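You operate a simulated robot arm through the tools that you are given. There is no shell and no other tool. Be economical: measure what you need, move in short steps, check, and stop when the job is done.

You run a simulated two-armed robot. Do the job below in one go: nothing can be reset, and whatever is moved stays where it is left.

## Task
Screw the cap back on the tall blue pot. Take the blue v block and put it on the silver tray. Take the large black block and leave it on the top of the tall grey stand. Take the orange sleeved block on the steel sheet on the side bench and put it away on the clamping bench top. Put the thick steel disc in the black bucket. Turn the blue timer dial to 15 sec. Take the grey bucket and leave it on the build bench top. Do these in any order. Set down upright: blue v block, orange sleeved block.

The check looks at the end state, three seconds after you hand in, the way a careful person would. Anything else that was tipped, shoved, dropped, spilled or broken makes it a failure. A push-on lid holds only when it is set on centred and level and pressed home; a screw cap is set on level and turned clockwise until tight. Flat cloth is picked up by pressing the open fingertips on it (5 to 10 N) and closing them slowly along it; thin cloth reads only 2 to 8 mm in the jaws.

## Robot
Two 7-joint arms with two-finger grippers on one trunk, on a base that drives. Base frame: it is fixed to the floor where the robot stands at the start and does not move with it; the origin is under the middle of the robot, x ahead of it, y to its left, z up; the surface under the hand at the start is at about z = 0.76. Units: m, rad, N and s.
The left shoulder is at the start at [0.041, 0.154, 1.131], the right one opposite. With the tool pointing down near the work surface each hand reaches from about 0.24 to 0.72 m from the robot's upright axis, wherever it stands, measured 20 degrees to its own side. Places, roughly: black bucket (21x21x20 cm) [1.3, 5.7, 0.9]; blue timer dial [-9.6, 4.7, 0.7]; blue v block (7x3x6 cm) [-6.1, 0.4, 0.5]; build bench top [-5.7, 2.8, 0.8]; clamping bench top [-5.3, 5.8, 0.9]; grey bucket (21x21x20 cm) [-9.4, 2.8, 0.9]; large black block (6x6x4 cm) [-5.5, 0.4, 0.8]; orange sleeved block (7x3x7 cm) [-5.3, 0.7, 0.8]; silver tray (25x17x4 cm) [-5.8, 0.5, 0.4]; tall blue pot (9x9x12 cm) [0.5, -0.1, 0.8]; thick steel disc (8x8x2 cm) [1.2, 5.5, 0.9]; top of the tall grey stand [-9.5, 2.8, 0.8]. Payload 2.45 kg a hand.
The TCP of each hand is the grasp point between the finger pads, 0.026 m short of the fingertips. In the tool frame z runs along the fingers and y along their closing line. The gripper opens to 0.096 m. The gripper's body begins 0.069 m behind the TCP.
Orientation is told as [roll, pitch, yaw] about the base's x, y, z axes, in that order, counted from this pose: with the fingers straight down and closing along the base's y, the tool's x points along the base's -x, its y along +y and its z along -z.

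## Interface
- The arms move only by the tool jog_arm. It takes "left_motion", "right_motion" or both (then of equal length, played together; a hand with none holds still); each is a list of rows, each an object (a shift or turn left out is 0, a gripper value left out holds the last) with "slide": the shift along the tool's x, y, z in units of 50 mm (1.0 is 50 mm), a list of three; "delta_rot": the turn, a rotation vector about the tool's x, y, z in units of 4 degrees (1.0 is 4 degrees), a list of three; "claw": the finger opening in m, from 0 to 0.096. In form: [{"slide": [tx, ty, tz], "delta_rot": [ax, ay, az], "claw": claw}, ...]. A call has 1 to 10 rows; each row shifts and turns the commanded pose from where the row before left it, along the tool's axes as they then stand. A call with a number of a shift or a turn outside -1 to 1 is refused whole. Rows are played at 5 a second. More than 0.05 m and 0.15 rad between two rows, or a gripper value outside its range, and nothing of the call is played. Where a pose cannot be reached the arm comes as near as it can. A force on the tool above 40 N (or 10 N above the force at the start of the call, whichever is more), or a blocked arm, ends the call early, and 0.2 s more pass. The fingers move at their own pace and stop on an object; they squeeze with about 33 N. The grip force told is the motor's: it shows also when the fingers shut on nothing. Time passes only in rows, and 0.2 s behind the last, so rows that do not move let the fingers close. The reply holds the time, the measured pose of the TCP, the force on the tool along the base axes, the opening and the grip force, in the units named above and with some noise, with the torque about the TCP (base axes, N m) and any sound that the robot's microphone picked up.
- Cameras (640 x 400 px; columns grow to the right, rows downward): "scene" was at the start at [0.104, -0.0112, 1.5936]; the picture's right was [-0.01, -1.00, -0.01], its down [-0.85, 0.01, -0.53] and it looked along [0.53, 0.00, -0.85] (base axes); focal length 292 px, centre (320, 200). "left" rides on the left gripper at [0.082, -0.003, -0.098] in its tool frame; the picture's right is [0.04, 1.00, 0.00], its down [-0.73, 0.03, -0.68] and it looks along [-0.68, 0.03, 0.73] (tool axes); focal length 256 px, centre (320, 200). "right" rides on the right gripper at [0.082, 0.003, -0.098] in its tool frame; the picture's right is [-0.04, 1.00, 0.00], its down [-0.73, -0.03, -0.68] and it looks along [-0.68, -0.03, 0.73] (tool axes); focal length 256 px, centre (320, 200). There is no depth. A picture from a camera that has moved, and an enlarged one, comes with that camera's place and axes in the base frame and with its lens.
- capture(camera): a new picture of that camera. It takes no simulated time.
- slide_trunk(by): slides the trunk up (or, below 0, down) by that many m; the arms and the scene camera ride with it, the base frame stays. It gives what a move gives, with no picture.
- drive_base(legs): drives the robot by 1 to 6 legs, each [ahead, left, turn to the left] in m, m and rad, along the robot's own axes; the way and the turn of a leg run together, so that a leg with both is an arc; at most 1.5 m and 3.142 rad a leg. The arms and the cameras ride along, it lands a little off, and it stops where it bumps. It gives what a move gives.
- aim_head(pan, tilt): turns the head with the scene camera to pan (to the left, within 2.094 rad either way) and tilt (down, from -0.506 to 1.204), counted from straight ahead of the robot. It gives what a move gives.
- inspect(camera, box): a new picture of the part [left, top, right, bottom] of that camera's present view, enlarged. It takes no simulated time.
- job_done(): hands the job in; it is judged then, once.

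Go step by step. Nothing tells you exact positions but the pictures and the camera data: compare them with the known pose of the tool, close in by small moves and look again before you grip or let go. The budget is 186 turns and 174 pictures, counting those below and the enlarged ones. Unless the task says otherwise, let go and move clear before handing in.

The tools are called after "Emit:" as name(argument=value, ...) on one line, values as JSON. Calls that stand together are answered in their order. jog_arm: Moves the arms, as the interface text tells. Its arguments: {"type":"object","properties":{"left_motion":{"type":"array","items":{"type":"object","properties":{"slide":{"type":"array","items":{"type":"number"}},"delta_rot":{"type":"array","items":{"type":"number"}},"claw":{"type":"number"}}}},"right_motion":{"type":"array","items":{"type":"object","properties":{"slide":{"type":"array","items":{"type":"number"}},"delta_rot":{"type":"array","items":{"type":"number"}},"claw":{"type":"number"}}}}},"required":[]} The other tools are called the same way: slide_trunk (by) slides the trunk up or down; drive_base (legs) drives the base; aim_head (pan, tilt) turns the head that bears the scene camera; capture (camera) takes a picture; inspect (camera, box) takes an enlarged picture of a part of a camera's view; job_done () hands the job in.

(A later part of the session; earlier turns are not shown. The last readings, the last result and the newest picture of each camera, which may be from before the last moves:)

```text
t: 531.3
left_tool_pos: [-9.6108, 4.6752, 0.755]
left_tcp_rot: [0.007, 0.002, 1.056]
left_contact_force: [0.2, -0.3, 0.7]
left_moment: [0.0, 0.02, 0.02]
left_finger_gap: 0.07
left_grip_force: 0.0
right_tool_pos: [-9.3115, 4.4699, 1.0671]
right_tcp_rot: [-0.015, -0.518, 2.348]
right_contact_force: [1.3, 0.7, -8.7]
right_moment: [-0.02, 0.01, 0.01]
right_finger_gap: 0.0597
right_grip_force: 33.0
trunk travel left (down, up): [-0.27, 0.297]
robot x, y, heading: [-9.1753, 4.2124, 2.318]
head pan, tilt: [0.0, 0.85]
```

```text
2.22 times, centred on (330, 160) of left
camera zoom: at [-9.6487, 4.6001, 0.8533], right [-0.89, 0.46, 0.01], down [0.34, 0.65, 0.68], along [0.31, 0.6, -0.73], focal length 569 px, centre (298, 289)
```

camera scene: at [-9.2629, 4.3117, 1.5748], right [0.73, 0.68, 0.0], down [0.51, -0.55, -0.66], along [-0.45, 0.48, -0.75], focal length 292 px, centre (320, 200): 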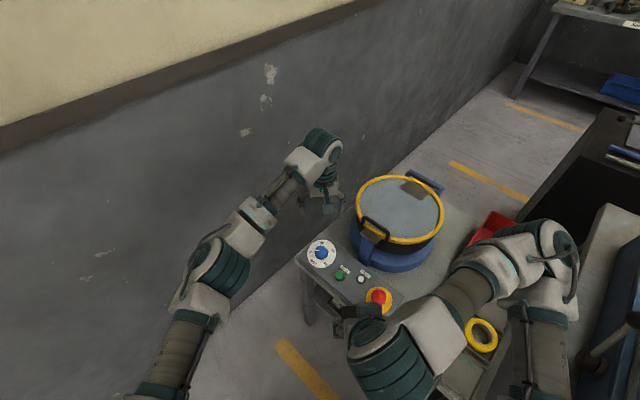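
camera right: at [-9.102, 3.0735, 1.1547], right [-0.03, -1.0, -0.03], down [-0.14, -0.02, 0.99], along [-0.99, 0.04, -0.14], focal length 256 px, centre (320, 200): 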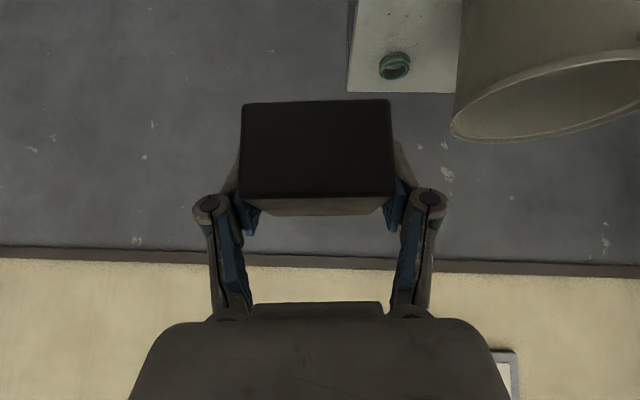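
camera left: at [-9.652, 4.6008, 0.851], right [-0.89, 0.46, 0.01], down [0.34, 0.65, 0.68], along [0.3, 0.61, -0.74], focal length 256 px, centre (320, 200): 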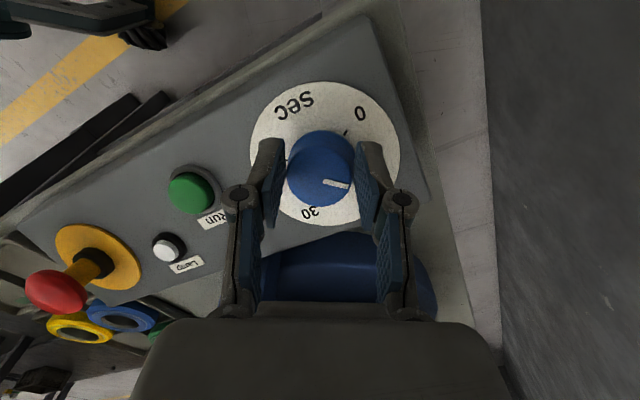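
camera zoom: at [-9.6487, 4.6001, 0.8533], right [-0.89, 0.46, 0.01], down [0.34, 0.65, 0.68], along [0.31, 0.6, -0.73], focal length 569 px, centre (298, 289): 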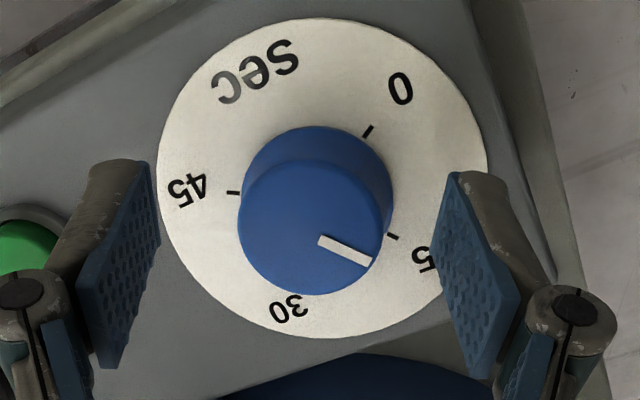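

About 15° remain; I shift 4 mm, regrip and turn.

Emit:
jog_arm(left_motion=[{"slide": [0, 0.08, 0.1]}, {"claw": 0.026}, {"claw": 0.026}, {"claw": 0.026}, {"delta_rot": [0, 0, 0.8]}, {"delta_rot": [0, 0, 0.8]}, {"delta_rot": [0, 0, 0.8]}, {"delta_rot": [0, 0, 0.8]}, {"delta_rot": [0, 0, 0.8]}, {}])

Emit:
jog_arm(left_motion=[{"claw": 0.07}, {"claw": 0.07}, {"slide": [0, 0, -0.7]}, {"slide": [0, 0, -0.9]}, {"slide": [0, 0, -0.9]}, {}])

Emit:
inspect(camera="left", box=[250, 20, 410, 160])

```text
t: 533.5
left_tool_pos: [-9.6159, 4.6783, 0.7508]
left_tcp_rot: [0.011, 0.001, 0.774]
left_contact_force: [-19.2, 19.1, 14.0]
left_moment: [-0.18, 1.41, 0.48]
left_finger_gap: 0.0399
left_grip_force: 45.6
right_tool_pos: [-9.3114, 4.47, 1.0663]
right_tcp_rot: [-0.014, -0.517, 2.35]
right_contact_force: [0.4, -0.1, -9.2]
right_moment: [-0.05, 0.01, 0.01]
right_finger_gap: 0.0598
right_grip_force: 32.9
trunk travel left (down, up): [-0.27, 0.297]
robot x, y, heading: [-9.1771, 4.2153, 2.322]
head pan, tilt: [0.0, 0.85]
```

```text
t: 534.9
left_tool_pos: [-9.6124, 4.6745, 0.8775]
left_tcp_rot: [0.006, 0.004, 0.775]
left_contact_force: [-0.2, 0.4, -0.5]
left_moment: [-0.01, -0.01, -0.03]
left_finger_gap: 0.0699
left_grip_force: 0.2
right_tool_pos: [-9.3102, 4.4707, 1.0661]
right_tcp_rot: [-0.017, -0.517, 2.349]
right_contact_force: [0.3, 0.4, -8.9]
right_moment: [-0.03, 0.01, 0.0]
right_finger_gap: 0.0598
right_grip_force: 32.8
trunk travel left (down, up): [-0.27, 0.297]
robot x, y, heading: [-9.1774, 4.2137, 2.319]
head pan, tilt: [0.0, 0.85]
```

```text
2.86 times, centred on (330, 90) of left
camera zoom: at [-9.6687, 4.6143, 0.976], right [-0.73, 0.69, 0.01], down [0.51, 0.53, 0.68], along [0.46, 0.5, -0.74], focal length 731 px, centre (291, 514)
```

zoom: 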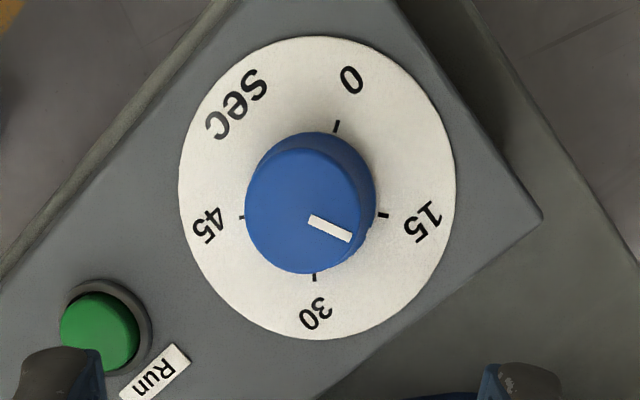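

Now the pointer is ~13° past the 15 tick. I regrip and turn back counter-clockwise 13°.

Emit:
jog_arm(left_motion=[{"slide": [0, 0.08, 0.9]}, {"slide": [0, 0, 0.9]}, {"slide": [0, 0, 0.74]}, {"claw": 0.026}, {"claw": 0.026}, {"claw": 0.026}, {"delta_rot": [0, 0, -0.8]}, {"delta_rot": [0, 0, -0.8]}, {"delta_rot": [0, 0, -0.8]}, {"delta_rot": [0, 0, -0.8]}])

Emit:
jog_arm(left_motion=[{}, {"claw": 0.07}, {"claw": 0.07}, {"slide": [0, 0, -0.7]}, {"slide": [0, 0, -0.9]}, {"slide": [0, 0, -0.9]}, {}])

Emit:
inspect(camera="left", box=[250, 20, 410, 160])

```text
t: 537.1
left_tool_pos: [-9.6156, 4.68, 0.7479]
left_tcp_rot: [0.004, 0.0, 0.998]
left_contact_force: [20.3, -17.0, 0.0]
left_moment: [0.46, -0.91, -0.37]
left_finger_gap: 0.04
left_grip_force: 44.9
right_tool_pos: [-9.3093, 4.4679, 1.0665]
right_tcp_rot: [-0.016, -0.521, 2.352]
right_contact_force: [-0.1, -0.1, -8.8]
right_moment: [0.0, -0.04, 0.03]
right_finger_gap: 0.0598
right_grip_force: 33.2
trunk travel left (down, up): [-0.27, 0.297]
robot x, y, heading: [-9.175, 4.2121, 2.324]
head pan, tilt: [0.0, 0.85]
```

```text
t: 538.7
left_tool_pos: [-9.6161, 4.6778, 0.8727]
left_tcp_rot: [0.006, 0.0, 0.998]
left_contact_force: [0.6, -0.7, 1.1]
left_moment: [0.03, 0.04, -0.01]
left_finger_gap: 0.0702
left_grip_force: 0.2
right_tool_pos: [-9.3115, 4.469, 1.066]
right_tcp_rot: [-0.016, -0.516, 2.348]
right_contact_force: [-0.2, -0.2, -9.1]
right_moment: [-0.02, 0.0, -0.01]
right_finger_gap: 0.0598
right_grip_force: 33.3
trunk travel left (down, up): [-0.27, 0.297]
robot x, y, heading: [-9.1775, 4.2125, 2.328]
head pan, tilt: [0.0, 0.85]
```

```text
2.86 times, centred on (330, 90) of left
camera zoom: at [-9.6581, 4.6058, 0.9721], right [-0.86, 0.51, 0.01], down [0.38, 0.63, 0.68], along [0.34, 0.59, -0.73], focal length 731 px, centre (291, 514)
```

zoom: 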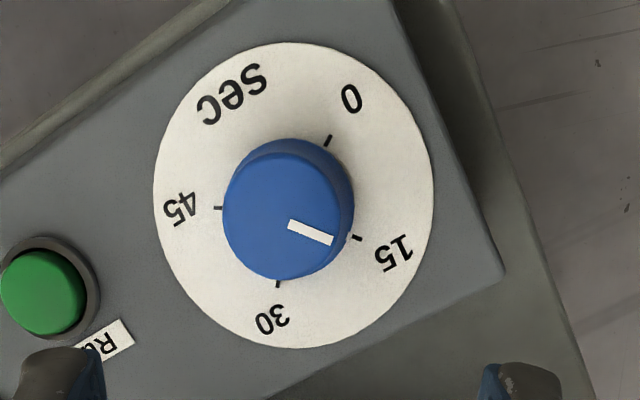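

The pointer is on the 15 tick. I raise the left hand, unwind it and back away, then go to the stand.

Emit:
jog_arm(left_motion=[{"slide": [0, 0, -0.9]}, {"slide": [0, 0, -0.9]}, {"slide": [0, 0, -0.9]}, {"slide": [0, 0, -0.9]}, {"delta_rot": [0, 0, -1]}, {"delta_rot": [0, 0, -1]}, {"delta_rot": [0, 0, -1]}, {"delta_rot": [0, 0, -1]}, {"delta_rot": [0, 0, -1]}, {"delta_rot": [0, 0, -1]}])

Emit:
jog_arm(left_motion=[{"delta_rot": [0, 0, -1]}, {"delta_rot": [0, 0, -1]}, {"delta_rot": [0, 0, -1]}, {"delta_rot": [0, 0, -1]}, {"delta_rot": [0, 0, -1]}, {"delta_rot": [0, 0, -1]}, {"delta_rot": [0, 0, -1]}, {"delta_rot": [0, 0, -1]}, {"delta_rot": [0, 0, -1]}, {"delta_rot": [0, 0, -1]}])

Emit:
jog_arm(left_motion=[{"delta_rot": [0, 0, -1]}, {"delta_rot": [0, 0, -1]}, {"slide": [0.9, 0.2, 0]}, {"slide": [0.9, 0.2, 0]}, {"slide": [0.9, 0.2, 0]}, {"slide": [0.9, 0.2, 0]}, {"slide": [0.9, 0.2, 0]}, {}])

Emit:
drive_base(legs=[[-0.33, 0, 0], [0, 0, 2.39], [1.06, 0, 0]])

```text
t: 540.9
left_tool_pos: [-9.6162, 4.6787, 1.0543]
left_tcp_rot: [0.007, -0.003, 1.42]
left_contact_force: [0.7, 0.0, 0.0]
left_moment: [0.0, 0.01, -0.01]
left_finger_gap: 0.0701
left_grip_force: 0.0
right_tool_pos: [-9.3099, 4.4687, 1.0673]
right_tcp_rot: [-0.014, -0.519, 2.35]
right_contact_force: [-1.1, 0.0, -8.3]
right_moment: [-0.01, 0.03, -0.03]
right_finger_gap: 0.0598
right_grip_force: 33.1
trunk travel left (down, up): [-0.27, 0.297]
robot x, y, heading: [-9.1745, 4.2135, 2.324]
head pan, tilt: [0.0, 0.85]
```

```text
t: 543.1
left_tool_pos: [-9.617, 4.6776, 1.0535]
left_tcp_rot: [0.002, -0.004, 2.117]
left_contact_force: [0.4, -0.2, 0.1]
left_moment: [-0.01, 0.02, 0.02]
left_finger_gap: 0.0698
left_grip_force: 0.1
right_tool_pos: [-9.3107, 4.4698, 1.0663]
right_tcp_rot: [-0.018, -0.518, 2.35]
right_contact_force: [-0.6, -1.4, -9.1]
right_moment: [-0.02, -0.01, 0.0]
right_finger_gap: 0.0598
right_grip_force: 32.9
trunk travel left (down, up): [-0.27, 0.297]
robot x, y, heading: [-9.1814, 4.2109, 2.32]
head pan, tilt: [0.0, 0.85]
```

```text
t: 544.9
left_tool_pos: [-9.5525, 4.5495, 1.0599]
left_tcp_rot: [-0.024, -0.057, 2.276]
left_contact_force: [0.7, -1.7, 0.4]
left_moment: [0.0, -0.01, 0.02]
left_finger_gap: 0.07
left_grip_force: 0.1
left hand out of reach, approached as far as the arm can: row 3, 4
right_tool_pos: [-9.3116, 4.4691, 1.066]
right_tcp_rot: [-0.016, -0.519, 2.353]
right_contact_force: [-0.3, 0.6, -8.0]
right_moment: [0.0, 0.01, 0.01]
right_finger_gap: 0.0597
right_grip_force: 32.7
trunk travel left (down, up): [-0.27, 0.297]
robot x, y, heading: [-9.1759, 4.2129, 2.322]
head pan, tilt: [0.0, 0.85]
```

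```text
t: 557.7
left_tool_pos: [-8.8906, 2.4146, 1.0614]
left_tcp_rot: [-0.024, -0.059, -1.605]
left_contact_force: [-0.3, 1.0, 0.3]
left_moment: [0.03, -0.03, 0.0]
left_finger_gap: 0.07
left_grip_force: 0.1
right_tool_pos: [-9.0137, 2.6357, 1.0671]
right_tcp_rot: [-0.017, -0.519, -1.531]
right_contact_force: [-0.3, 0.4, -9.0]
right_moment: [-0.02, -0.02, 0.03]
right_finger_gap: 0.0598
right_grip_force: 33.9
trunk travel left (down, up): [-0.27, 0.297]
robot x, y, heading: [-8.9412, 2.9138, -1.555]
head pan, tilt: [0.0, 0.85]
```

I raise the left hand to clear the bucket, then turn in steps while backing slightly from the stand.

Emit:
jog_arm(left_motion=[{"slide": [0.5, 0.4, -0.7]}, {"slide": [0.5, 0.4, -0.7]}, {"slide": [0.3, 0.4, -0.7]}, {}], right_motion=[{"slide": [0, -0.4, -0.6]}, {"slide": [0, -0.4, -0.6]}, {"slide": [0, -0.4, 0]}, {}])

Emit:
drive_base(legs=[[0, 0, -0.75], [-0.1, 0, 0], [0, 0, -0.83]])

Emit:
aim_head(pan=0, tilt=0.9)

Emit:
capture(camera="scene")

```text
t: 558.2
left_tool_pos: [-8.8697, 2.4485, 1.0973]
left_tcp_rot: [-0.023, -0.074, -1.61]
left_contact_force: [-0.1, -0.5, 0.2]
left_moment: [-0.02, 0.0, 0.03]
left_finger_gap: 0.0701
left_grip_force: 0.1
right_tool_pos: [-9.0244, 2.6465, 1.1043]
right_tcp_rot: [-0.02, -0.552, -1.549]
right_contact_force: [-31.8, -113.9, 11.2]
right_moment: [7.13, -0.96, 5.63]
right_finger_gap: 0.0599
right_grip_force: 32.7
right hand out of reach, approached as far as the arm can: row 1
trunk travel left (down, up): [-0.27, 0.297]
robot x, y, heading: [-8.9413, 2.9145, -1.559]
head pan, tilt: [0.0, 0.85]
stopped in row 2 (right hand): the force on the tool passed its limit at 124 N (the readings are from after the stop); the commanded pose is now the measured one
```

```text
t: 559.0
left_tool_pos: [-8.8827, 2.4489, 1.0994]
left_tcp_rot: [-0.022, -0.073, -1.635]
left_contact_force: [-0.5, -0.1, -1.2]
left_moment: [0.01, 0.0, 0.02]
left_finger_gap: 0.07
left_grip_force: 0.0
right_tool_pos: [-9.0343, 2.6433, 1.1078]
right_tcp_rot: [-0.028, -0.579, -1.597]
right_contact_force: [-22.2, -133.5, -28.3]
right_moment: [1.3, -0.7, 3.38]
right_finger_gap: 0.06
right_grip_force: 33.1
trunk travel left (down, up): [-0.27, 0.297]
robot x, y, heading: [-8.9456, 2.9152, -1.588]
head pan, tilt: [0.0, 0.85]
stopped in leg 1: the force on the tool passed its limit at 136 N (the readings are from after the stop); the commanded pose is now the measured one
```

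```text
t: 559.6
left_tool_pos: [-8.8835, 2.4487, 1.0998]
left_tcp_rot: [-0.023, -0.075, -1.635]
left_contact_force: [0.7, 0.2, -0.3]
left_moment: [-0.02, 0.0, 0.01]
left_finger_gap: 0.07
left_grip_force: 0.2
right_tool_pos: [-9.0359, 2.6443, 1.1089]
right_tcp_rot: [-0.022, -0.585, -1.599]
right_contact_force: [-25.3, -158.0, -21.1]
right_moment: [2.99, -0.77, 3.88]
right_finger_gap: 0.0597
right_grip_force: 32.9
trunk travel left (down, up): [-0.27, 0.297]
robot x, y, heading: [-8.9413, 2.9154, -1.586]
head pan, tilt: [0.0, 0.901]
```

```text
37 pictures are left
camera scene: at [-8.9447, 2.7856, 1.5709], right [-1.0, 0.02, 0.0], down [0.01, 0.79, -0.62], along [-0.01, -0.62, -0.79], focal length 292 px, centre (320, 200)
```

scene: 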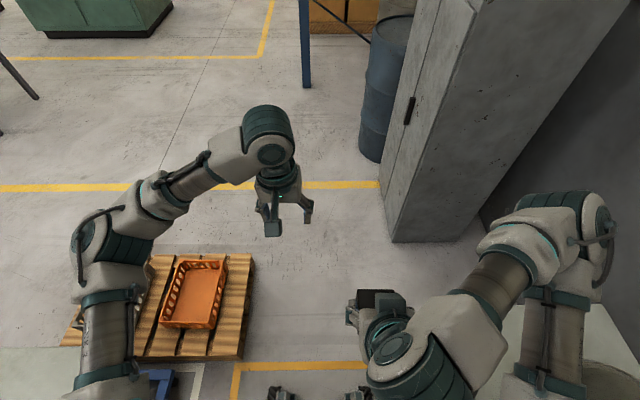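

The right wrist is pressed against my own trunk. I push the right hand forward, away from the body, at once.

Emit:
jog_arm(right_motion=[{"slide": [-0.7, 0, 0.45]}, {"slide": [-0.75, 0, 0.5]}, {"slide": [-0.75, 0, 0.5]}, {"slide": [-0.75, 0, 0.4]}, {}])

Emit:
capture(camera="right")

```text
t: 560.8
left_tool_pos: [-8.8826, 2.4485, 1.099]
left_tcp_rot: [-0.024, -0.074, -1.632]
left_contact_force: [-0.4, 0.1, -0.8]
left_moment: [-0.02, 0.02, 0.04]
left_finger_gap: 0.0699
left_grip_force: 0.0
right_tool_pos: [-9.039, 2.4731, 1.1102]
right_tcp_rot: [-0.025, -0.569, -1.586]
right_contact_force: [-0.4, -0.4, -10.0]
right_moment: [-0.01, 0.05, -0.01]
right_finger_gap: 0.0598
right_grip_force: 32.8
trunk travel left (down, up): [-0.27, 0.297]
robot x, y, heading: [-8.9422, 2.9149, -1.586]
head pan, tilt: [0.0, 0.901]
```

```text
36 pictures are left
camera right: at [-9.0311, 2.5941, 1.1488], right [1.0, -0.06, 0.0], down [-0.02, -0.25, 0.97], along [-0.06, -0.97, -0.25], focal length 256 px, centre (320, 200)
```

right: 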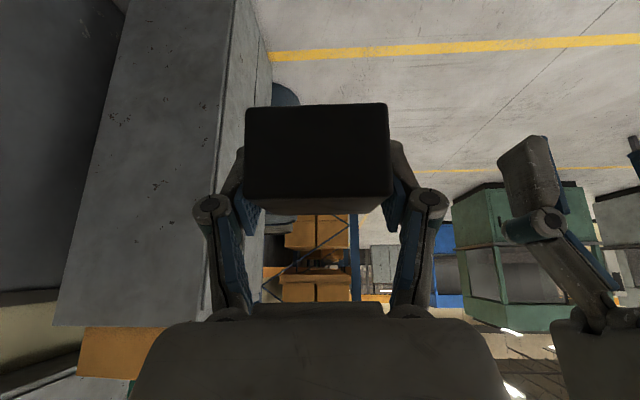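

Free again with the block still held. I spread the left hand outward and finish the turn toward the stand.

Emit:
jog_arm(left_motion=[{"slide": [0, 0.9, -0.3]}, {"slide": [0, 0.9, -0.3]}, {"slide": [0, 0.9, -0.3]}, {}])

Emit:
drive_base(legs=[[0, 0, -0.72], [-0.1, 0, 0], [0, 0, -0.83]])

Emit:
capture(camera="scene")

```text
t: 561.8
left_tool_pos: [-8.7465, 2.4459, 1.1417]
left_tcp_rot: [-0.023, -0.073, -1.632]
left_contact_force: [0.0, 0.3, -0.5]
left_moment: [0.03, 0.0, -0.01]
left_finger_gap: 0.0702
left_grip_force: 0.1
right_tool_pos: [-9.0382, 2.4717, 1.1089]
right_tcp_rot: [-0.023, -0.568, -1.585]
right_contact_force: [0.2, -0.4, -9.5]
right_moment: [0.02, 0.01, 0.02]
right_finger_gap: 0.06
right_grip_force: 33.3
trunk travel left (down, up): [-0.27, 0.297]
robot x, y, heading: [-8.9411, 2.9133, -1.583]
head pan, tilt: [0.0, 0.901]
```

```text
t: 567.1
left_tool_pos: [-9.3434, 2.7899, 1.1426]
left_tcp_rot: [-0.024, -0.075, 3.085]
left_contact_force: [0.0, 0.2, 0.0]
left_moment: [-0.03, 0.01, 0.01]
left_finger_gap: 0.0701
left_grip_force: 0.1
right_tool_pos: [-9.3174, 3.0814, 1.1096]
right_tcp_rot: [-0.023, -0.566, 3.132]
right_contact_force: [-1.0, -0.3, -8.9]
right_moment: [0.01, -0.01, -0.03]
right_finger_gap: 0.0599
right_grip_force: 33.2
trunk travel left (down, up): [-0.27, 0.297]
robot x, y, heading: [-8.8763, 2.9901, 3.135]
head pan, tilt: [0.0, 0.901]
```

```text
35 pictures are left
camera scene: at [-9.004, 2.9873, 1.5708], right [0.01, 1.0, 0.0], down [0.79, -0.01, -0.62], along [-0.62, 0.01, -0.79], focal length 292 px, centre (320, 200)
```

scene: 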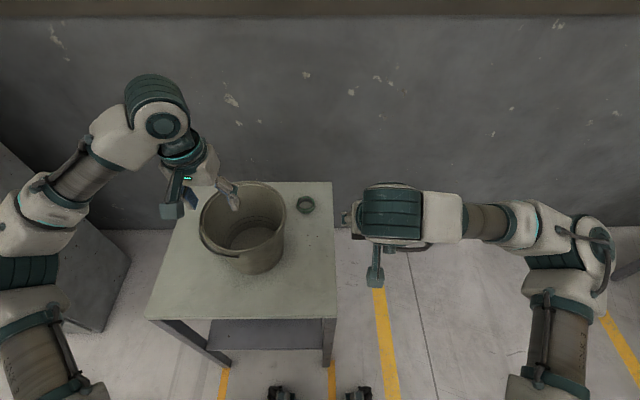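

Steady, and the free corner is clear: I'll set the black block at about [−9.33, 2.985]. I restore the grip tilt (so the block is level), shift over and descend partway.

Emit:
jog_arm(right_motion=[{"delta_rot": [0, -0.6, 0]}, {"delta_rot": [0, -0.6, 0]}, {"slide": [0, 0.95, 0]}, {"slide": [0, 0.95, 0]}, {"slide": [0.55, 0, 0.8]}, {"slide": [0.55, 0, 0.8]}, {"slide": [0.55, 0, 0.8]}, {"slide": [0.5, 0, 0.75]}, {}])

Emit:
capture(camera="right")

Emit:
capture(camera="scene")

```text
t: 569.1
left_tool_pos: [-9.3388, 2.787, 1.1442]
left_tcp_rot: [-0.026, -0.077, 3.085]
left_contact_force: [-0.5, -0.4, 1.2]
left_moment: [-0.01, 0.0, -0.02]
left_finger_gap: 0.0698
left_grip_force: 0.2
right_tool_pos: [-9.3282, 2.9883, 0.9195]
right_tcp_rot: [-0.029, -0.655, 3.137]
right_contact_force: [0.9, -0.1, -8.6]
right_moment: [-0.03, -0.03, -0.04]
right_finger_gap: 0.0597
right_grip_force: 32.8
trunk travel left (down, up): [-0.27, 0.297]
robot x, y, heading: [-8.8713, 2.99, 3.132]
head pan, tilt: [0.0, 0.901]
```

```text
34 pictures are left
camera right: at [-9.2017, 2.98, 0.9481], right [-0.05, -1.0, 0.0], down [-0.17, 0.01, 0.99], along [-0.98, 0.05, -0.17], focal length 256 px, centre (320, 200)
```

right: 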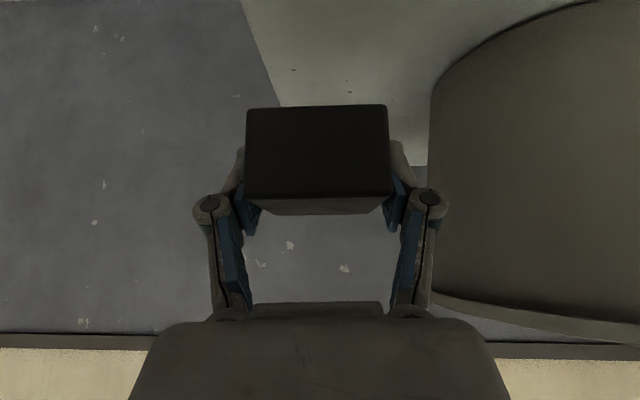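

```text
33 pictures are left
camera scene: at [-9.0037, 2.9809, 1.5709], right [0.01, 1.0, 0.0], down [0.79, 0.0, -0.62], along [-0.62, 0.01, -0.79], focal length 292 px, centre (320, 200)
```

scene: 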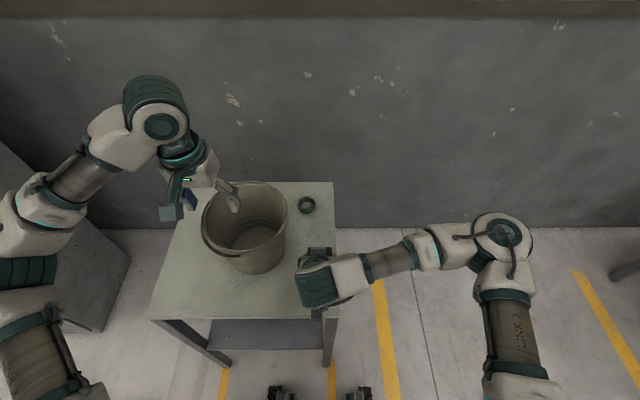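

Alignment is fine: the stand's edge is at y ≈ 3.04, the block spans 2.96–3.02. I lower to contact in small steps.

Emit:
jog_arm(right_motion=[{"slide": [0.45, 0, 0.6]}, {"slide": [0.33, 0, 0.43]}, {"slide": [0.06, 0, 0.08]}, {"slide": [0.06, 0, 0.08]}, {}])

Emit:
jog_arm(right_motion=[{"slide": [0.06, 0, 0.08]}, {"slide": [0.06, 0, 0.08]}, {}])

```text
t: 570.3
left_tool_pos: [-9.3385, 2.7923, 1.1453]
left_tcp_rot: [-0.024, -0.078, 3.085]
left_contact_force: [0.3, 0.2, -0.2]
left_moment: [-0.03, 0.02, 0.01]
left_finger_gap: 0.0701
left_grip_force: 0.0
right_tool_pos: [-9.3253, 2.9932, 0.8425]
right_tcp_rot: [-0.024, -0.655, 3.135]
right_contact_force: [0.3, -0.2, -8.8]
right_moment: [-0.02, -0.02, -0.03]
right_finger_gap: 0.0599
right_grip_force: 33.1
trunk travel left (down, up): [-0.27, 0.297]
robot x, y, heading: [-8.8773, 2.9851, 3.127]
head pan, tilt: [0.0, 0.901]
```

```text
t: 571.1
left_tool_pos: [-9.3388, 2.7904, 1.144]
left_tcp_rot: [-0.021, -0.078, 3.084]
left_contact_force: [0.5, -0.4, 0.6]
left_moment: [0.01, -0.05, 0.0]
left_finger_gap: 0.0699
left_grip_force: 0.1
right_tool_pos: [-9.3261, 2.9911, 0.8348]
right_tcp_rot: [-0.026, -0.653, 3.136]
right_contact_force: [-0.5, -0.5, -9.0]
right_moment: [0.0, -0.02, -0.01]
right_finger_gap: 0.0599
right_grip_force: 32.9
trunk travel left (down, up): [-0.27, 0.297]
robot x, y, heading: [-8.8738, 2.987, 3.13]
head pan, tilt: [0.0, 0.901]
```

Emit:
jog_arm(right_motion=[{"slide": [0.05, 0, 0.06]}, {"slide": [0.05, 0, 0.06]}, {"slide": [0.05, 0, 0.06]}, {}])

Emit:
jog_arm(right_motion=[{"slide": [0.04, 0, 0.05]}, {"slide": [0.04, 0, 0.05]}, {}])

Emit:
inspect(camera="scene", box=[260, 200, 380, 300])

```text
t: 572.1
left_tool_pos: [-9.3368, 2.7901, 1.1456]
left_tcp_rot: [-0.022, -0.081, 3.082]
left_contact_force: [0.8, 0.2, 0.3]
left_moment: [-0.03, 0.01, 0.02]
left_finger_gap: 0.0699
left_grip_force: 0.1
right_tool_pos: [-9.3268, 2.9926, 0.827]
right_tcp_rot: [-0.021, -0.664, 3.13]
right_contact_force: [-5.8, 0.9, 27.5]
right_moment: [-0.53, 0.46, -0.18]
right_finger_gap: 0.0598
right_grip_force: 33.2
trunk travel left (down, up): [-0.27, 0.297]
robot x, y, heading: [-8.877, 2.9891, 3.131]
head pan, tilt: [0.0, 0.901]
```

```text
t: 572.5
left_tool_pos: [-9.3357, 2.791, 1.1454]
left_tcp_rot: [-0.021, -0.08, 3.084]
left_contact_force: [-0.2, 0.9, -0.3]
left_moment: [0.02, -0.02, -0.02]
left_finger_gap: 0.0699
left_grip_force: 0.0
right_tool_pos: [-9.3257, 2.993, 0.8254]
right_tcp_rot: [-0.018, -0.667, 3.128]
right_contact_force: [6.2, 2.6, 9.8]
right_moment: [0.12, -0.45, -0.11]
right_finger_gap: 0.0599
right_grip_force: 32.9
trunk travel left (down, up): [-0.27, 0.297]
robot x, y, heading: [-8.8729, 2.9891, 3.128]
head pan, tilt: [0.0, 0.901]
stopped in row 1 (right hand): the force on the tool passed its limit at 42 N (the readings are from after the stop); the commanded pose is now the measured one
```

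```text
4.00 times, centred on (320, 250) of scene
camera zoom: at [-9.0009, 2.9891, 1.5709], right [0.01, 1.0, 0.0], down [0.79, -0.01, -0.62], along [-0.62, 0.01, -0.79], focal length 1166 px, centre (320, 0)
```

zoom: 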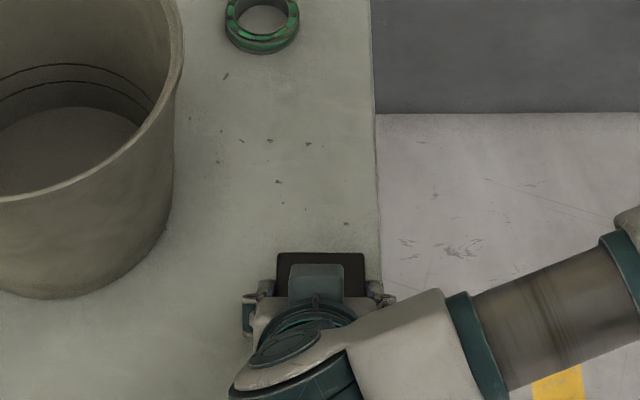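

The block rests on the stand, inside its edge. I release and retreat back along the finger direction.

Emit:
jog_arm(right_motion=[{"claw": 0.078}, {"claw": 0.078}, {"slide": [0, 0, -0.5]}, {"slide": [0, 0, -0.9]}, {"slide": [0, 0, -0.9]}, {"slide": [0, 0, -0.9]}, {"slide": [-0.4, 0, -0.7]}, {"slide": [-0.4, 0, -0.7]}, {}])

Emit:
capture(camera="scene")

```text
t: 574.5
left_tool_pos: [-9.3351, 2.7902, 1.1454]
left_tcp_rot: [-0.022, -0.08, 3.083]
left_contact_force: [-0.2, 0.1, 1.3]
left_moment: [0.0, 0.0, -0.03]
left_finger_gap: 0.07
left_grip_force: 0.1
right_tool_pos: [-9.2142, 2.985, 1.0287]
right_tcp_rot: [-0.021, -0.664, 3.129]
right_contact_force: [-0.2, -0.5, -0.5]
right_moment: [-0.03, -0.02, 0.0]
right_finger_gap: 0.0779
right_grip_force: 0.0
trunk travel left (down, up): [-0.27, 0.297]
robot x, y, heading: [-8.872, 2.9869, 3.129]
head pan, tilt: [0.0, 0.901]
```

```text
31 pictures are left
camera scene: at [-9.0028, 2.9867, 1.5709], right [0.01, 1.0, 0.0], down [0.79, -0.01, -0.62], along [-0.62, 0.01, -0.79], focal length 292 px, centre (320, 200)
```

scene: 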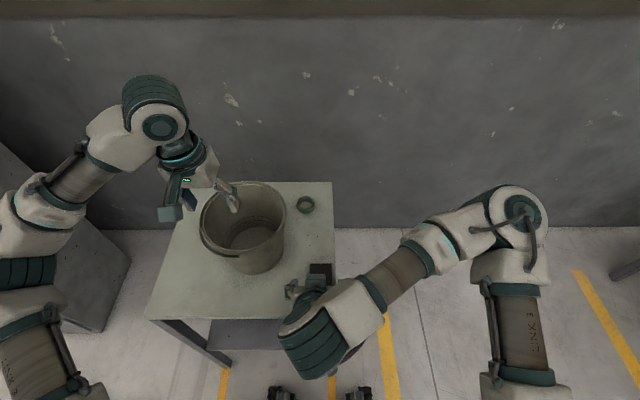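

The black block is on the stand. Now the grey bucket: I'll take its rim with both hands at the two sides (y ≈ 2.705 and 2.906). First I straighten both hands above it.

Emit:
jog_arm(left_motion=[{"delta_rot": [0.3, 0.6, 0], "claw": 0.07}, {"delta_rot": [0, 0.55, 0]}, {"slide": [-0.8, 0.4, -0.3]}, {"slide": [-0.8, 0.4, 0]}, {"slide": [0, 0.5, 0]}, {"slide": [0, 0.5, 0]}, {}, {}, {}, {}], right_motion=[{"slide": [-0.6, 0, -0.78], "claw": 0.07}, {"slide": [-0.6, 0, -0.78]}, {"slide": [-0.6, 0, -0.78]}, {"delta_rot": [0, 0.95, 0]}, {"delta_rot": [0, 0.95, 0]}, {"delta_rot": [0, 0.95, 0]}, {"delta_rot": [0, 0.95, 0]}, {"delta_rot": [0, 0.95, 0]}, {"delta_rot": [0, 0.95, 0]}, {"delta_rot": [0, 0.95, 0]}])

Emit:
jog_arm(right_motion=[{"delta_rot": [0.3, 0.95, 0]}, {"delta_rot": [0, 0.95, 0]}, {"delta_rot": [0, 0.95, 0]}, {"slide": [-0.9, 0, 0]}, {"slide": [-0.9, 0, 0]}, {}])

Emit:
capture(camera="scene")

```text
t: 576.6
left_tool_pos: [-9.4207, 2.7038, 1.1539]
left_tcp_rot: [-0.044, 0.0, 3.084]
left_contact_force: [-0.4, 0.3, -0.4]
left_moment: [-0.02, -0.02, 0.03]
left_finger_gap: 0.0702
left_grip_force: 0.1
right_tool_pos: [-9.2147, 2.9834, 1.1789]
right_tcp_rot: [-0.02, -0.202, 3.12]
right_contact_force: [-0.6, -0.1, -0.2]
right_moment: [0.0, -0.02, -0.01]
right_finger_gap: 0.0701
right_grip_force: 0.1
trunk travel left (down, up): [-0.27, 0.297]
robot x, y, heading: [-8.8728, 2.9884, 3.13]
head pan, tilt: [0.0, 0.901]
```

```text
t: 578.0
left_tool_pos: [-9.419, 2.7042, 1.1557]
left_tcp_rot: [-0.044, -0.002, 3.083]
left_contact_force: [-0.3, 0.0, -0.3]
left_moment: [0.02, 0.02, -0.01]
left_finger_gap: 0.0702
left_grip_force: 0.0
right_tool_pos: [-9.3031, 2.987, 1.1792]
right_tcp_rot: [-0.039, -0.005, 3.114]
right_contact_force: [0.0, -0.3, 0.3]
right_moment: [0.01, 0.03, -0.01]
right_finger_gap: 0.07
right_grip_force: 0.1
trunk travel left (down, up): [-0.27, 0.297]
robot x, y, heading: [-8.8714, 2.9911, 3.125]
head pan, tilt: [0.0, 0.901]
```

```text
30 pictures are left
camera scene: at [-9.0025, 2.9861, 1.5711], right [0.01, 1.0, 0.0], down [0.79, -0.01, -0.62], along [-0.62, 0.01, -0.79], focal length 292 px, centre (320, 200)
```

scene: 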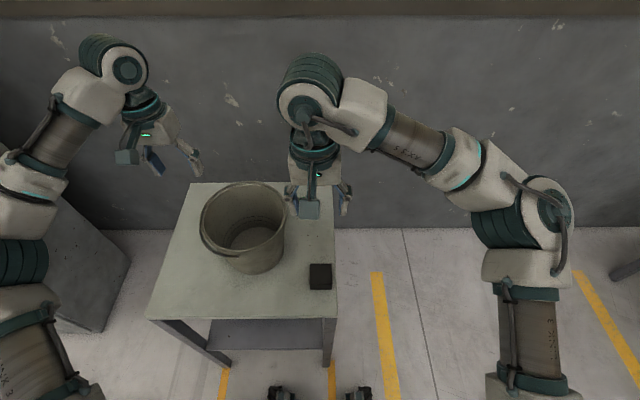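

Bucket rim centre ≈ [−9.411, 2.807], radius ≈ 0.101. I level both hands, move them above the rim sides and lower to just above it.

Emit:
jog_arm(left_motion=[{"delta_rot": [-0.6, 0, 0]}, {"slide": [0.15, 0, 0.6]}, {"slide": [0, 0, 0.6]}, {"slide": [0, 0, 0.6]}, {}, {}], right_motion=[{"delta_rot": [-0.55, 0, 0]}, {"slide": [-0.71, 0.55, 0.3]}, {"slide": [-0.71, 0.55, 0.3]}, {"slide": [-0.7, 0.54, 0.3]}, {"slide": [0, 0, 0.7]}, {"slide": [0, 0, 0.65]}])

Emit:
capture(camera="left")

Emit:
capture(camera="right")

```text
t: 579.5
left_tool_pos: [-9.4123, 2.7088, 1.0638]
left_tcp_rot: [0.001, 0.0, 3.082]
left_contact_force: [0.1, 1.1, -0.1]
left_moment: [-0.04, 0.04, 0.04]
left_finger_gap: 0.07
left_grip_force: 0.1
right_tool_pos: [-9.4139, 2.9142, 1.0667]
right_tcp_rot: [0.003, -0.003, 3.113]
right_contact_force: [-0.1, 0.2, 0.8]
right_moment: [-0.03, 0.0, 0.0]
right_finger_gap: 0.07
right_grip_force: 0.0
trunk travel left (down, up): [-0.27, 0.297]
robot x, y, heading: [-8.8762, 2.9872, 3.133]
head pan, tilt: [0.0, 0.901]
```

```text
29 pictures are left
camera left: at [-9.3312, 2.7065, 1.1627], right [-0.02, -1.0, 0.0], down [-0.73, 0.02, 0.68], along [-0.68, 0.01, -0.73], focal length 256 px, centre (320, 200)
```

left: 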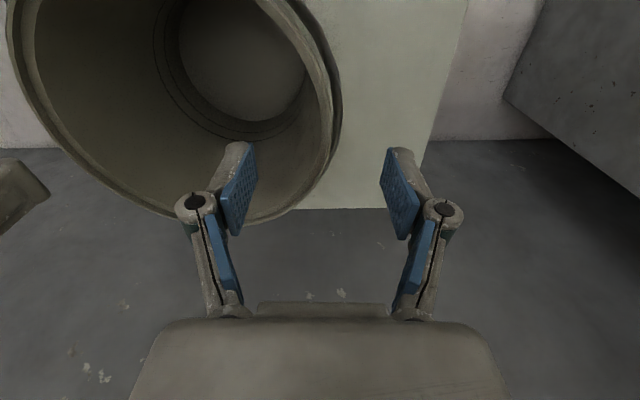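

```text
28 pictures are left
camera right: at [-9.3317, 2.909, 1.1657], right [-0.07, -1.0, 0.0], down [-0.73, 0.05, 0.68], along [-0.68, 0.04, -0.73], focal length 256 px, centre (320, 200)
```

right: 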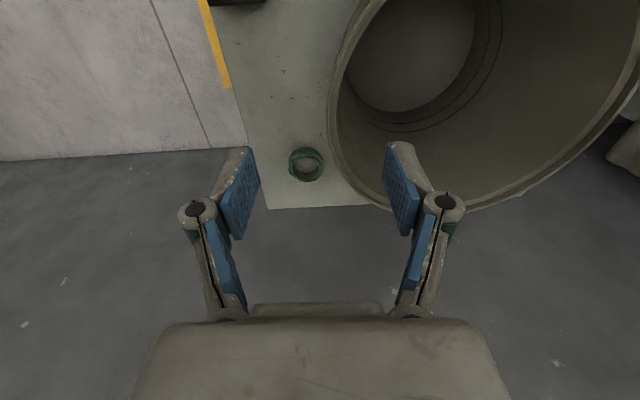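

Both rim walls lie ~8 mm to the −y side of the finger centres. I shift both hands and lower around the rim.

Emit:
jog_arm(left_motion=[{"slide": [0.1, 0.16, 0]}, {"slide": [0, 0, 0.6]}, {"slide": [0, 0, 0.6]}, {"slide": [0, 0, 0.6]}, {"slide": [0, 0, 0.35]}, {}], right_motion=[{"slide": [0.1, 0.17, 0]}, {"slide": [0, 0, 0.6]}, {"slide": [0, 0, 0.6]}, {"slide": [0, 0, 0.6]}, {"slide": [0, 0, 0.4]}, {}])

Emit:
capture(camera="left")

Emit:
capture(camera="right")

```text
t: 580.9
left_tool_pos: [-9.4088, 2.6954, 0.9567]
left_tcp_rot: [-0.004, 0.0, 3.082]
left_contact_force: [-0.2, -0.6, 0.0]
left_moment: [-0.01, 0.0, -0.02]
left_finger_gap: 0.07
left_grip_force: 0.0
right_tool_pos: [-9.4084, 2.8981, 0.9574]
right_tcp_rot: [-0.003, -0.005, 3.113]
right_contact_force: [0.3, 0.2, -1.4]
right_moment: [0.01, 0.06, 0.03]
right_finger_gap: 0.0696
right_grip_force: 0.1
trunk travel left (down, up): [-0.27, 0.297]
robot x, y, heading: [-8.8751, 2.9877, 3.131]
head pan, tilt: [0.0, 0.901]
```

```text
27 pictures are left
camera left: at [-9.3274, 2.6908, 1.0558], right [-0.02, -1.0, 0.0], down [-0.73, 0.01, 0.68], along [-0.68, 0.02, -0.73], focal length 256 px, centre (320, 200)
```

left: 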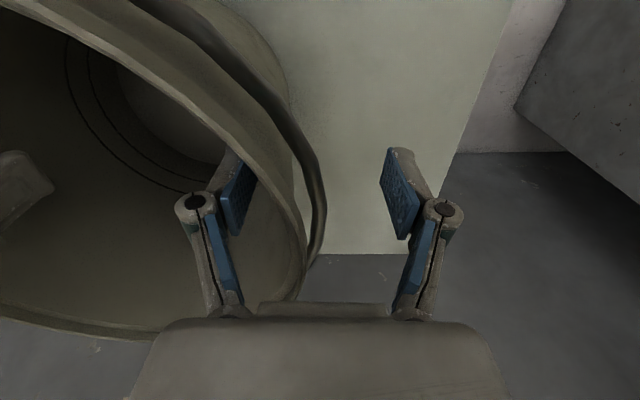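

```text
26 pictures are left
camera right: at [-9.3259, 2.8919, 1.0562], right [-0.07, -1.0, 0.0], down [-0.73, 0.05, 0.68], along [-0.68, 0.05, -0.73], focal length 256 px, centre (320, 200)
```

right: 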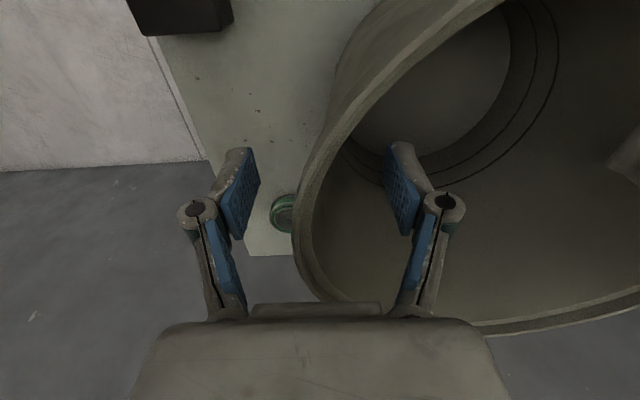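

Both hands straddle the rim; the walls are ~8 mm to the other side now. I shift back, then close both hands.

Emit:
jog_arm(left_motion=[{"slide": [0, -0.15, 0]}, {}, {"claw": 0.0}, {"claw": 0.0}, {"claw": 0.0}, {}], right_motion=[{"slide": [0, -0.15, 0]}, {}, {"claw": 0.0}, {"claw": 0.0}, {"claw": 0.0}, {}])

```text
t: 581.8
left_tool_pos: [-9.4043, 2.7135, 0.962]
left_tcp_rot: [-0.02, -0.007, 3.064]
left_contact_force: [2.0, 21.2, 1.1]
left_moment: [1.54, -0.86, 0.67]
left_finger_gap: 0.009
left_grip_force: 33.0
right_tool_pos: [-9.4016, 2.8959, 0.9598]
right_tcp_rot: [0.027, -0.01, 3.123]
right_contact_force: [-2.5, -20.6, 0.5]
right_moment: [-1.35, 0.83, -1.06]
right_finger_gap: 0.0157
right_grip_force: 33.4
trunk travel left (down, up): [-0.27, 0.297]
robot x, y, heading: [-8.874, 2.9884, 3.127]
head pan, tilt: [0.0, 0.901]
stopped in row 4 (left hand): the force on the tool passed its limit at 49 N (the readings are from after the stop); the commanded pose is now the measured one
```

Both sides gripped. I lift gently together.

Emit:
jog_arm(left_motion=[{"slide": [0, 0, -0.2]}, {"slide": [0, 0, -0.4]}, {"slide": [0, 0, -0.5]}, {}], right_motion=[{"slide": [0, 0, -0.2]}, {"slide": [0, 0, -0.4]}, {"slide": [0, 0, -0.5]}, {}])

Emit:
capture(camera="scene")

```text
t: 582.6
left_tool_pos: [-9.3995, 2.7136, 1.0074]
left_tcp_rot: [-0.02, -0.016, 3.062]
left_contact_force: [0.7, 1.0, -2.2]
left_moment: [1.39, -0.23, 0.81]
left_finger_gap: 0.0095
left_grip_force: 33.5
right_tool_pos: [-9.3971, 2.8971, 1.0077]
right_tcp_rot: [0.033, -0.016, 3.124]
right_contact_force: [-0.5, -0.2, -1.5]
right_moment: [-1.45, 0.21, -0.92]
right_finger_gap: 0.0148
right_grip_force: 32.8
trunk travel left (down, up): [-0.27, 0.297]
robot x, y, heading: [-8.8792, 2.9906, 3.127]
head pan, tilt: [0.0, 0.901]
stopped in row 3 (left hand): the force on the tool passed its limit at 42 N (the readings are from after the stop); the commanded pose is now the measured one
```

```text
25 pictures are left
camera scene: at [-9.0025, 2.9852, 1.5711], right [0.01, 1.0, 0.0], down [0.79, -0.01, -0.62], along [-0.62, 0.01, -0.79], focal length 292 px, centre (320, 200)
```

scene: 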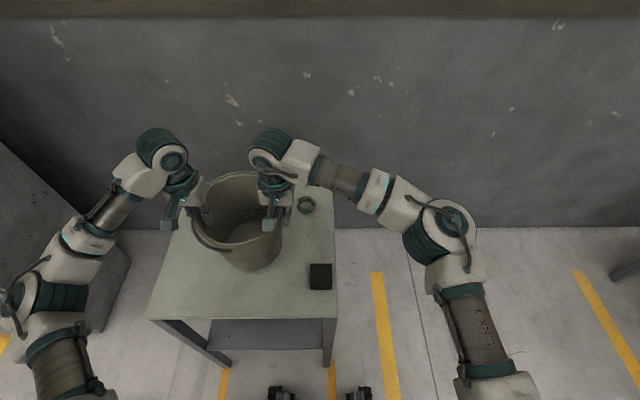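

The bucket is light (~0.4 kg) and held by both hands. For vertical moves I'll use the trunk so the arms stay still. I raise 0.1, back off, turn right and go out to the aisle.

Emit:
slide_trunk(by=0.1)

Emit:
drive_base(legs=[[-0.1, 0, 0], [0, 0, -1.56], [0.85, 0, 0], [0, 0, -1.57]])

Emit:
capture(camera="scene")

```text
t: 583.9
left_tool_pos: [-9.3993, 2.7133, 1.1059]
left_tcp_rot: [-0.019, -0.015, 3.062]
left_contact_force: [1.1, 1.4, -2.3]
left_moment: [1.28, -0.49, 0.69]
left_finger_gap: 0.0096
left_grip_force: 33.1
right_tool_pos: [-9.3987, 2.8957, 1.1052]
right_tcp_rot: [0.03, -0.011, 3.126]
right_contact_force: [-1.9, -1.8, -1.5]
right_moment: [-1.46, 0.48, -1.05]
right_finger_gap: 0.0152
right_grip_force: 33.1
trunk travel left (down, up): [-0.37, 0.197]
robot x, y, heading: [-8.8693, 2.9877, 3.134]
head pan, tilt: [0.0, 0.901]
```

```text
t: 596.8
left_tool_pos: [-8.2237, 4.1351, 1.1051]
left_tcp_rot: [-0.023, -0.015, -0.065]
left_contact_force: [0.6, -17.2, -2.3]
left_moment: [-1.4, 0.23, 0.79]
left_finger_gap: 0.0096
left_grip_force: 33.4
right_tool_pos: [-8.2216, 3.9541, 1.1065]
right_tcp_rot: [0.027, -0.014, 0.0]
right_contact_force: [1.0, 16.6, -1.0]
right_moment: [1.36, -0.22, -0.92]
right_finger_gap: 0.0153
right_grip_force: 32.9
trunk travel left (down, up): [-0.37, 0.197]
robot x, y, heading: [-8.7455, 3.8509, 0.007]
head pan, tilt: [0.0, 0.901]
```

```text
24 pictures are left
camera scene: at [-8.662, 3.8583, 1.6717], right [0.0, -1.0, 0.0], down [-0.79, -0.01, -0.62], along [0.62, 0.0, -0.79], focal length 292 px, centre (320, 200)
```

scene: 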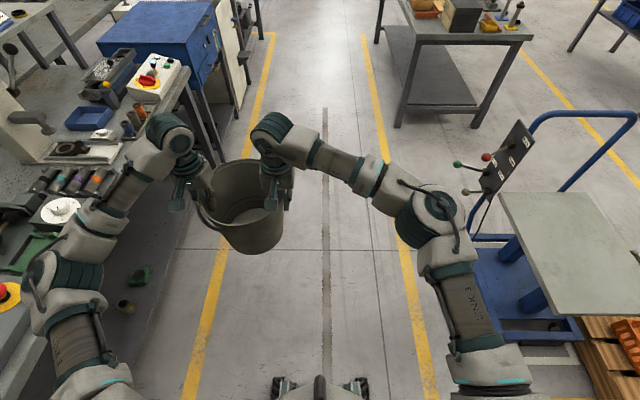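

The bucket hangs level between both hands. I drive east along the aisle to the gap at x ≈ −4.35 and face −y.

Emit:
drive_base(legs=[[0, 0, -0.07], [1.5, 0, 0], [0, 0, 0.06], [1.5, 0, 0], [1.4, 0, 0], [0, 0, -1.57]])

```text
t: 622.7
left_tool_pos: [-4.0233, 3.4212, 1.1103]
left_tcp_rot: [-0.015, -0.02, -1.59]
left_contact_force: [-2.8, 0.5, -2.2]
left_moment: [0.1, 1.26, 0.77]
left_finger_gap: 0.0095
left_grip_force: 32.2
right_tool_pos: [-4.2053, 3.4123, 1.111]
right_tcp_rot: [0.036, -0.016, -1.526]
right_contact_force: [3.3, -0.4, -1.4]
right_moment: [-0.05, -1.36, -0.96]
right_finger_gap: 0.0154
right_grip_force: 33.1
trunk travel left (down, up): [-0.37, 0.197]
robot x, y, heading: [-4.3214, 3.9255, -1.522]
head pan, tilt: [0.0, 0.901]
```

Emit:
drive_base(legs=[[0, 0, -0.06], [1.5, 0, 0], [0.77, 0, 0], [0, 0, -1.57], [1.17, 0, 0], [0, 0, -1.57]])

Emit:
aim_head(pan=0, tilt=0.7)

Emit:
capture(camera="scene")

```text
t: 647.3
left_tool_pos: [-5.8077, 2.2521, 1.1115]
left_tcp_rot: [-0.02, -0.023, 1.468]
left_contact_force: [6.6, -1.4, -1.6]
left_moment: [-0.3, -1.36, 0.78]
left_finger_gap: 0.0097
left_grip_force: 33.0
right_tool_pos: [-5.6254, 2.2487, 1.1117]
right_tcp_rot: [0.03, -0.021, 1.532]
right_contact_force: [-7.8, 0.8, -1.0]
right_moment: [0.24, 1.31, -0.97]
right_finger_gap: 0.0148
right_grip_force: 32.7
trunk travel left (down, up): [-0.37, 0.197]
robot x, y, heading: [-5.5475, 1.7281, 1.541]
head pan, tilt: [0.0, 0.901]
```

```text
t: 648.1
left_tool_pos: [-5.8031, 2.2495, 1.1132]
left_tcp_rot: [-0.014, -0.025, 1.468]
left_contact_force: [-2.5, -1.3, -1.5]
left_moment: [-0.39, -1.33, 0.72]
left_finger_gap: 0.0096
left_grip_force: 33.4
right_tool_pos: [-5.6214, 2.2441, 1.113]
right_tcp_rot: [0.035, -0.024, 1.532]
right_contact_force: [2.1, 2.2, -1.0]
right_moment: [0.36, 1.27, -1.01]
right_finger_gap: 0.0148
right_grip_force: 33.1
trunk travel left (down, up): [-0.37, 0.197]
robot x, y, heading: [-5.5475, 1.7308, 1.537]
head pan, tilt: [0.0, 0.7]
```

```text
23 pictures are left
camera scene: at [-5.5418, 1.8215, 1.6878], right [1.0, -0.03, 0.0], down [-0.02, -0.65, -0.76], along [0.03, 0.76, -0.65], focal length 292 px, centre (320, 200)
```

scene: 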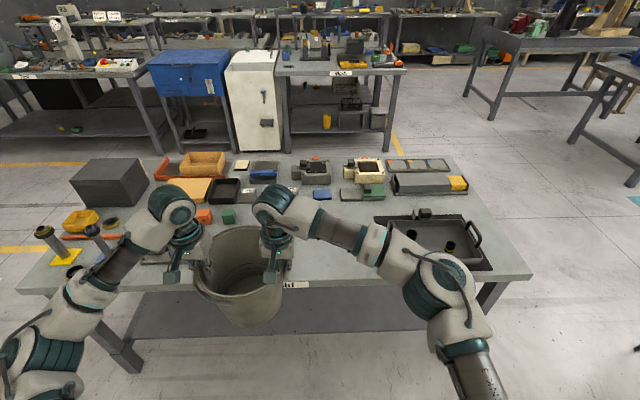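

A canister stands near [−5.78, 2.48] hidden behind the bucket, so I choose the clear spot [−5.50, 2.58] between it and the black mat. I shift 0.21 m to the right (back, angle, straighten) before moving in.

Emit:
drive_base(legs=[[-0.34, 0, 0], [0, 0, -0.53], [0.4, 0, 0], [0, 0, 0.55]])

Emit:
capture(camera="scene")

```text
t: 655.4
left_tool_pos: [-5.6195, 2.2314, 1.1151]
left_tcp_rot: [-0.014, -0.027, 1.489]
left_contact_force: [-0.9, -0.2, -2.1]
left_moment: [-0.24, -1.25, 0.75]
left_finger_gap: 0.0094
left_grip_force: 32.9
right_tool_pos: [-5.4367, 2.2296, 1.1139]
right_tcp_rot: [0.035, -0.024, 1.553]
right_contact_force: [1.1, 0.8, -1.0]
right_moment: [0.13, 1.32, -0.94]
right_finger_gap: 0.0149
right_grip_force: 32.7
trunk travel left (down, up): [-0.37, 0.197]
robot x, y, heading: [-5.3526, 1.7196, 1.559]
head pan, tilt: [0.0, 0.7]
```

```text
22 pictures are left
camera scene: at [-5.3491, 1.8092, 1.6878], right [1.0, -0.01, 0.0], down [-0.01, -0.65, -0.76], along [0.01, 0.76, -0.65], focal length 292 px, centre (320, 200)
```

scene: 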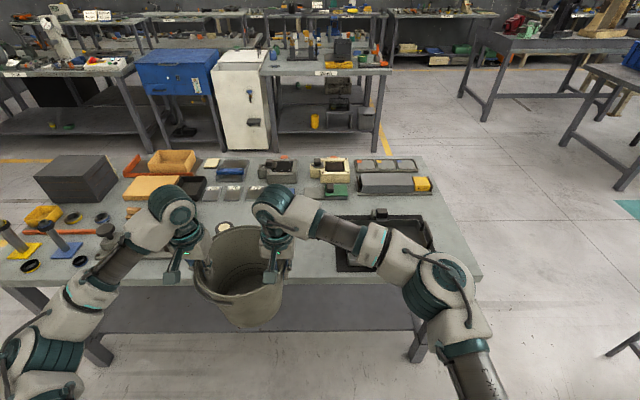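

The canister is at ≈ [−5.71, 2.58] and the mat's edge at x ≈ −5.28. I move in so the bucket comes to ≈ [−5.48, 2.55].

Emit:
drive_base(legs=[[0, 0, -0.05], [0.31, 0, 0]])

Emit:
capture(camera="scene")

Emit:
capture(camera="left")

```text
t: 657.8
left_tool_pos: [-5.5701, 2.5355, 1.1192]
left_tcp_rot: [-0.012, -0.031, 1.436]
left_contact_force: [-2.3, -0.4, -1.5]
left_moment: [-0.29, -1.22, 0.75]
left_finger_gap: 0.0097
left_grip_force: 32.5
right_tool_pos: [-5.3883, 2.5268, 1.1173]
right_tcp_rot: [0.041, -0.028, 1.501]
right_contact_force: [2.9, 0.6, -2.2]
right_moment: [0.2, 1.28, -0.88]
right_finger_gap: 0.0148
right_grip_force: 33.2
trunk travel left (down, up): [-0.37, 0.197]
robot x, y, heading: [-5.3331, 2.0154, 1.505]
head pan, tilt: [0.0, 0.7]
```

```text
21 pictures are left
camera scene: at [-5.3237, 2.1037, 1.688], right [1.0, -0.06, 0.0], down [-0.04, -0.65, -0.76], along [0.05, 0.76, -0.65], focal length 292 px, centre (320, 200)
```

scene: 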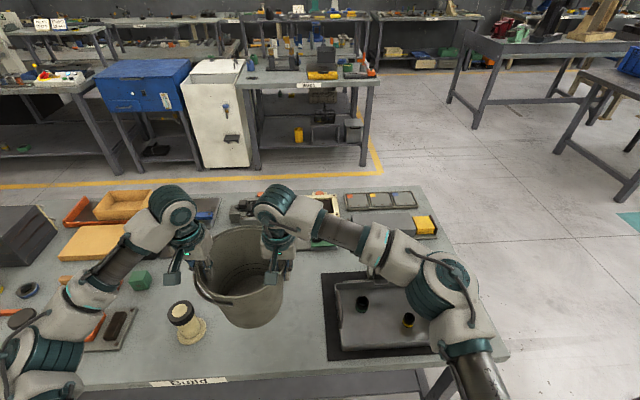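

```text
20 pictures are left
camera left: at [-5.5792, 2.4506, 1.2145], right [-1.0, 0.1, -0.01], down [0.06, 0.71, 0.7], along [0.08, 0.7, -0.71], focal length 256 px, centre (320, 200)
```

left: 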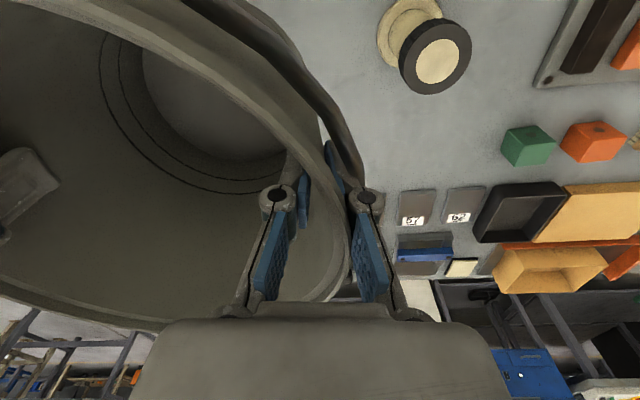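

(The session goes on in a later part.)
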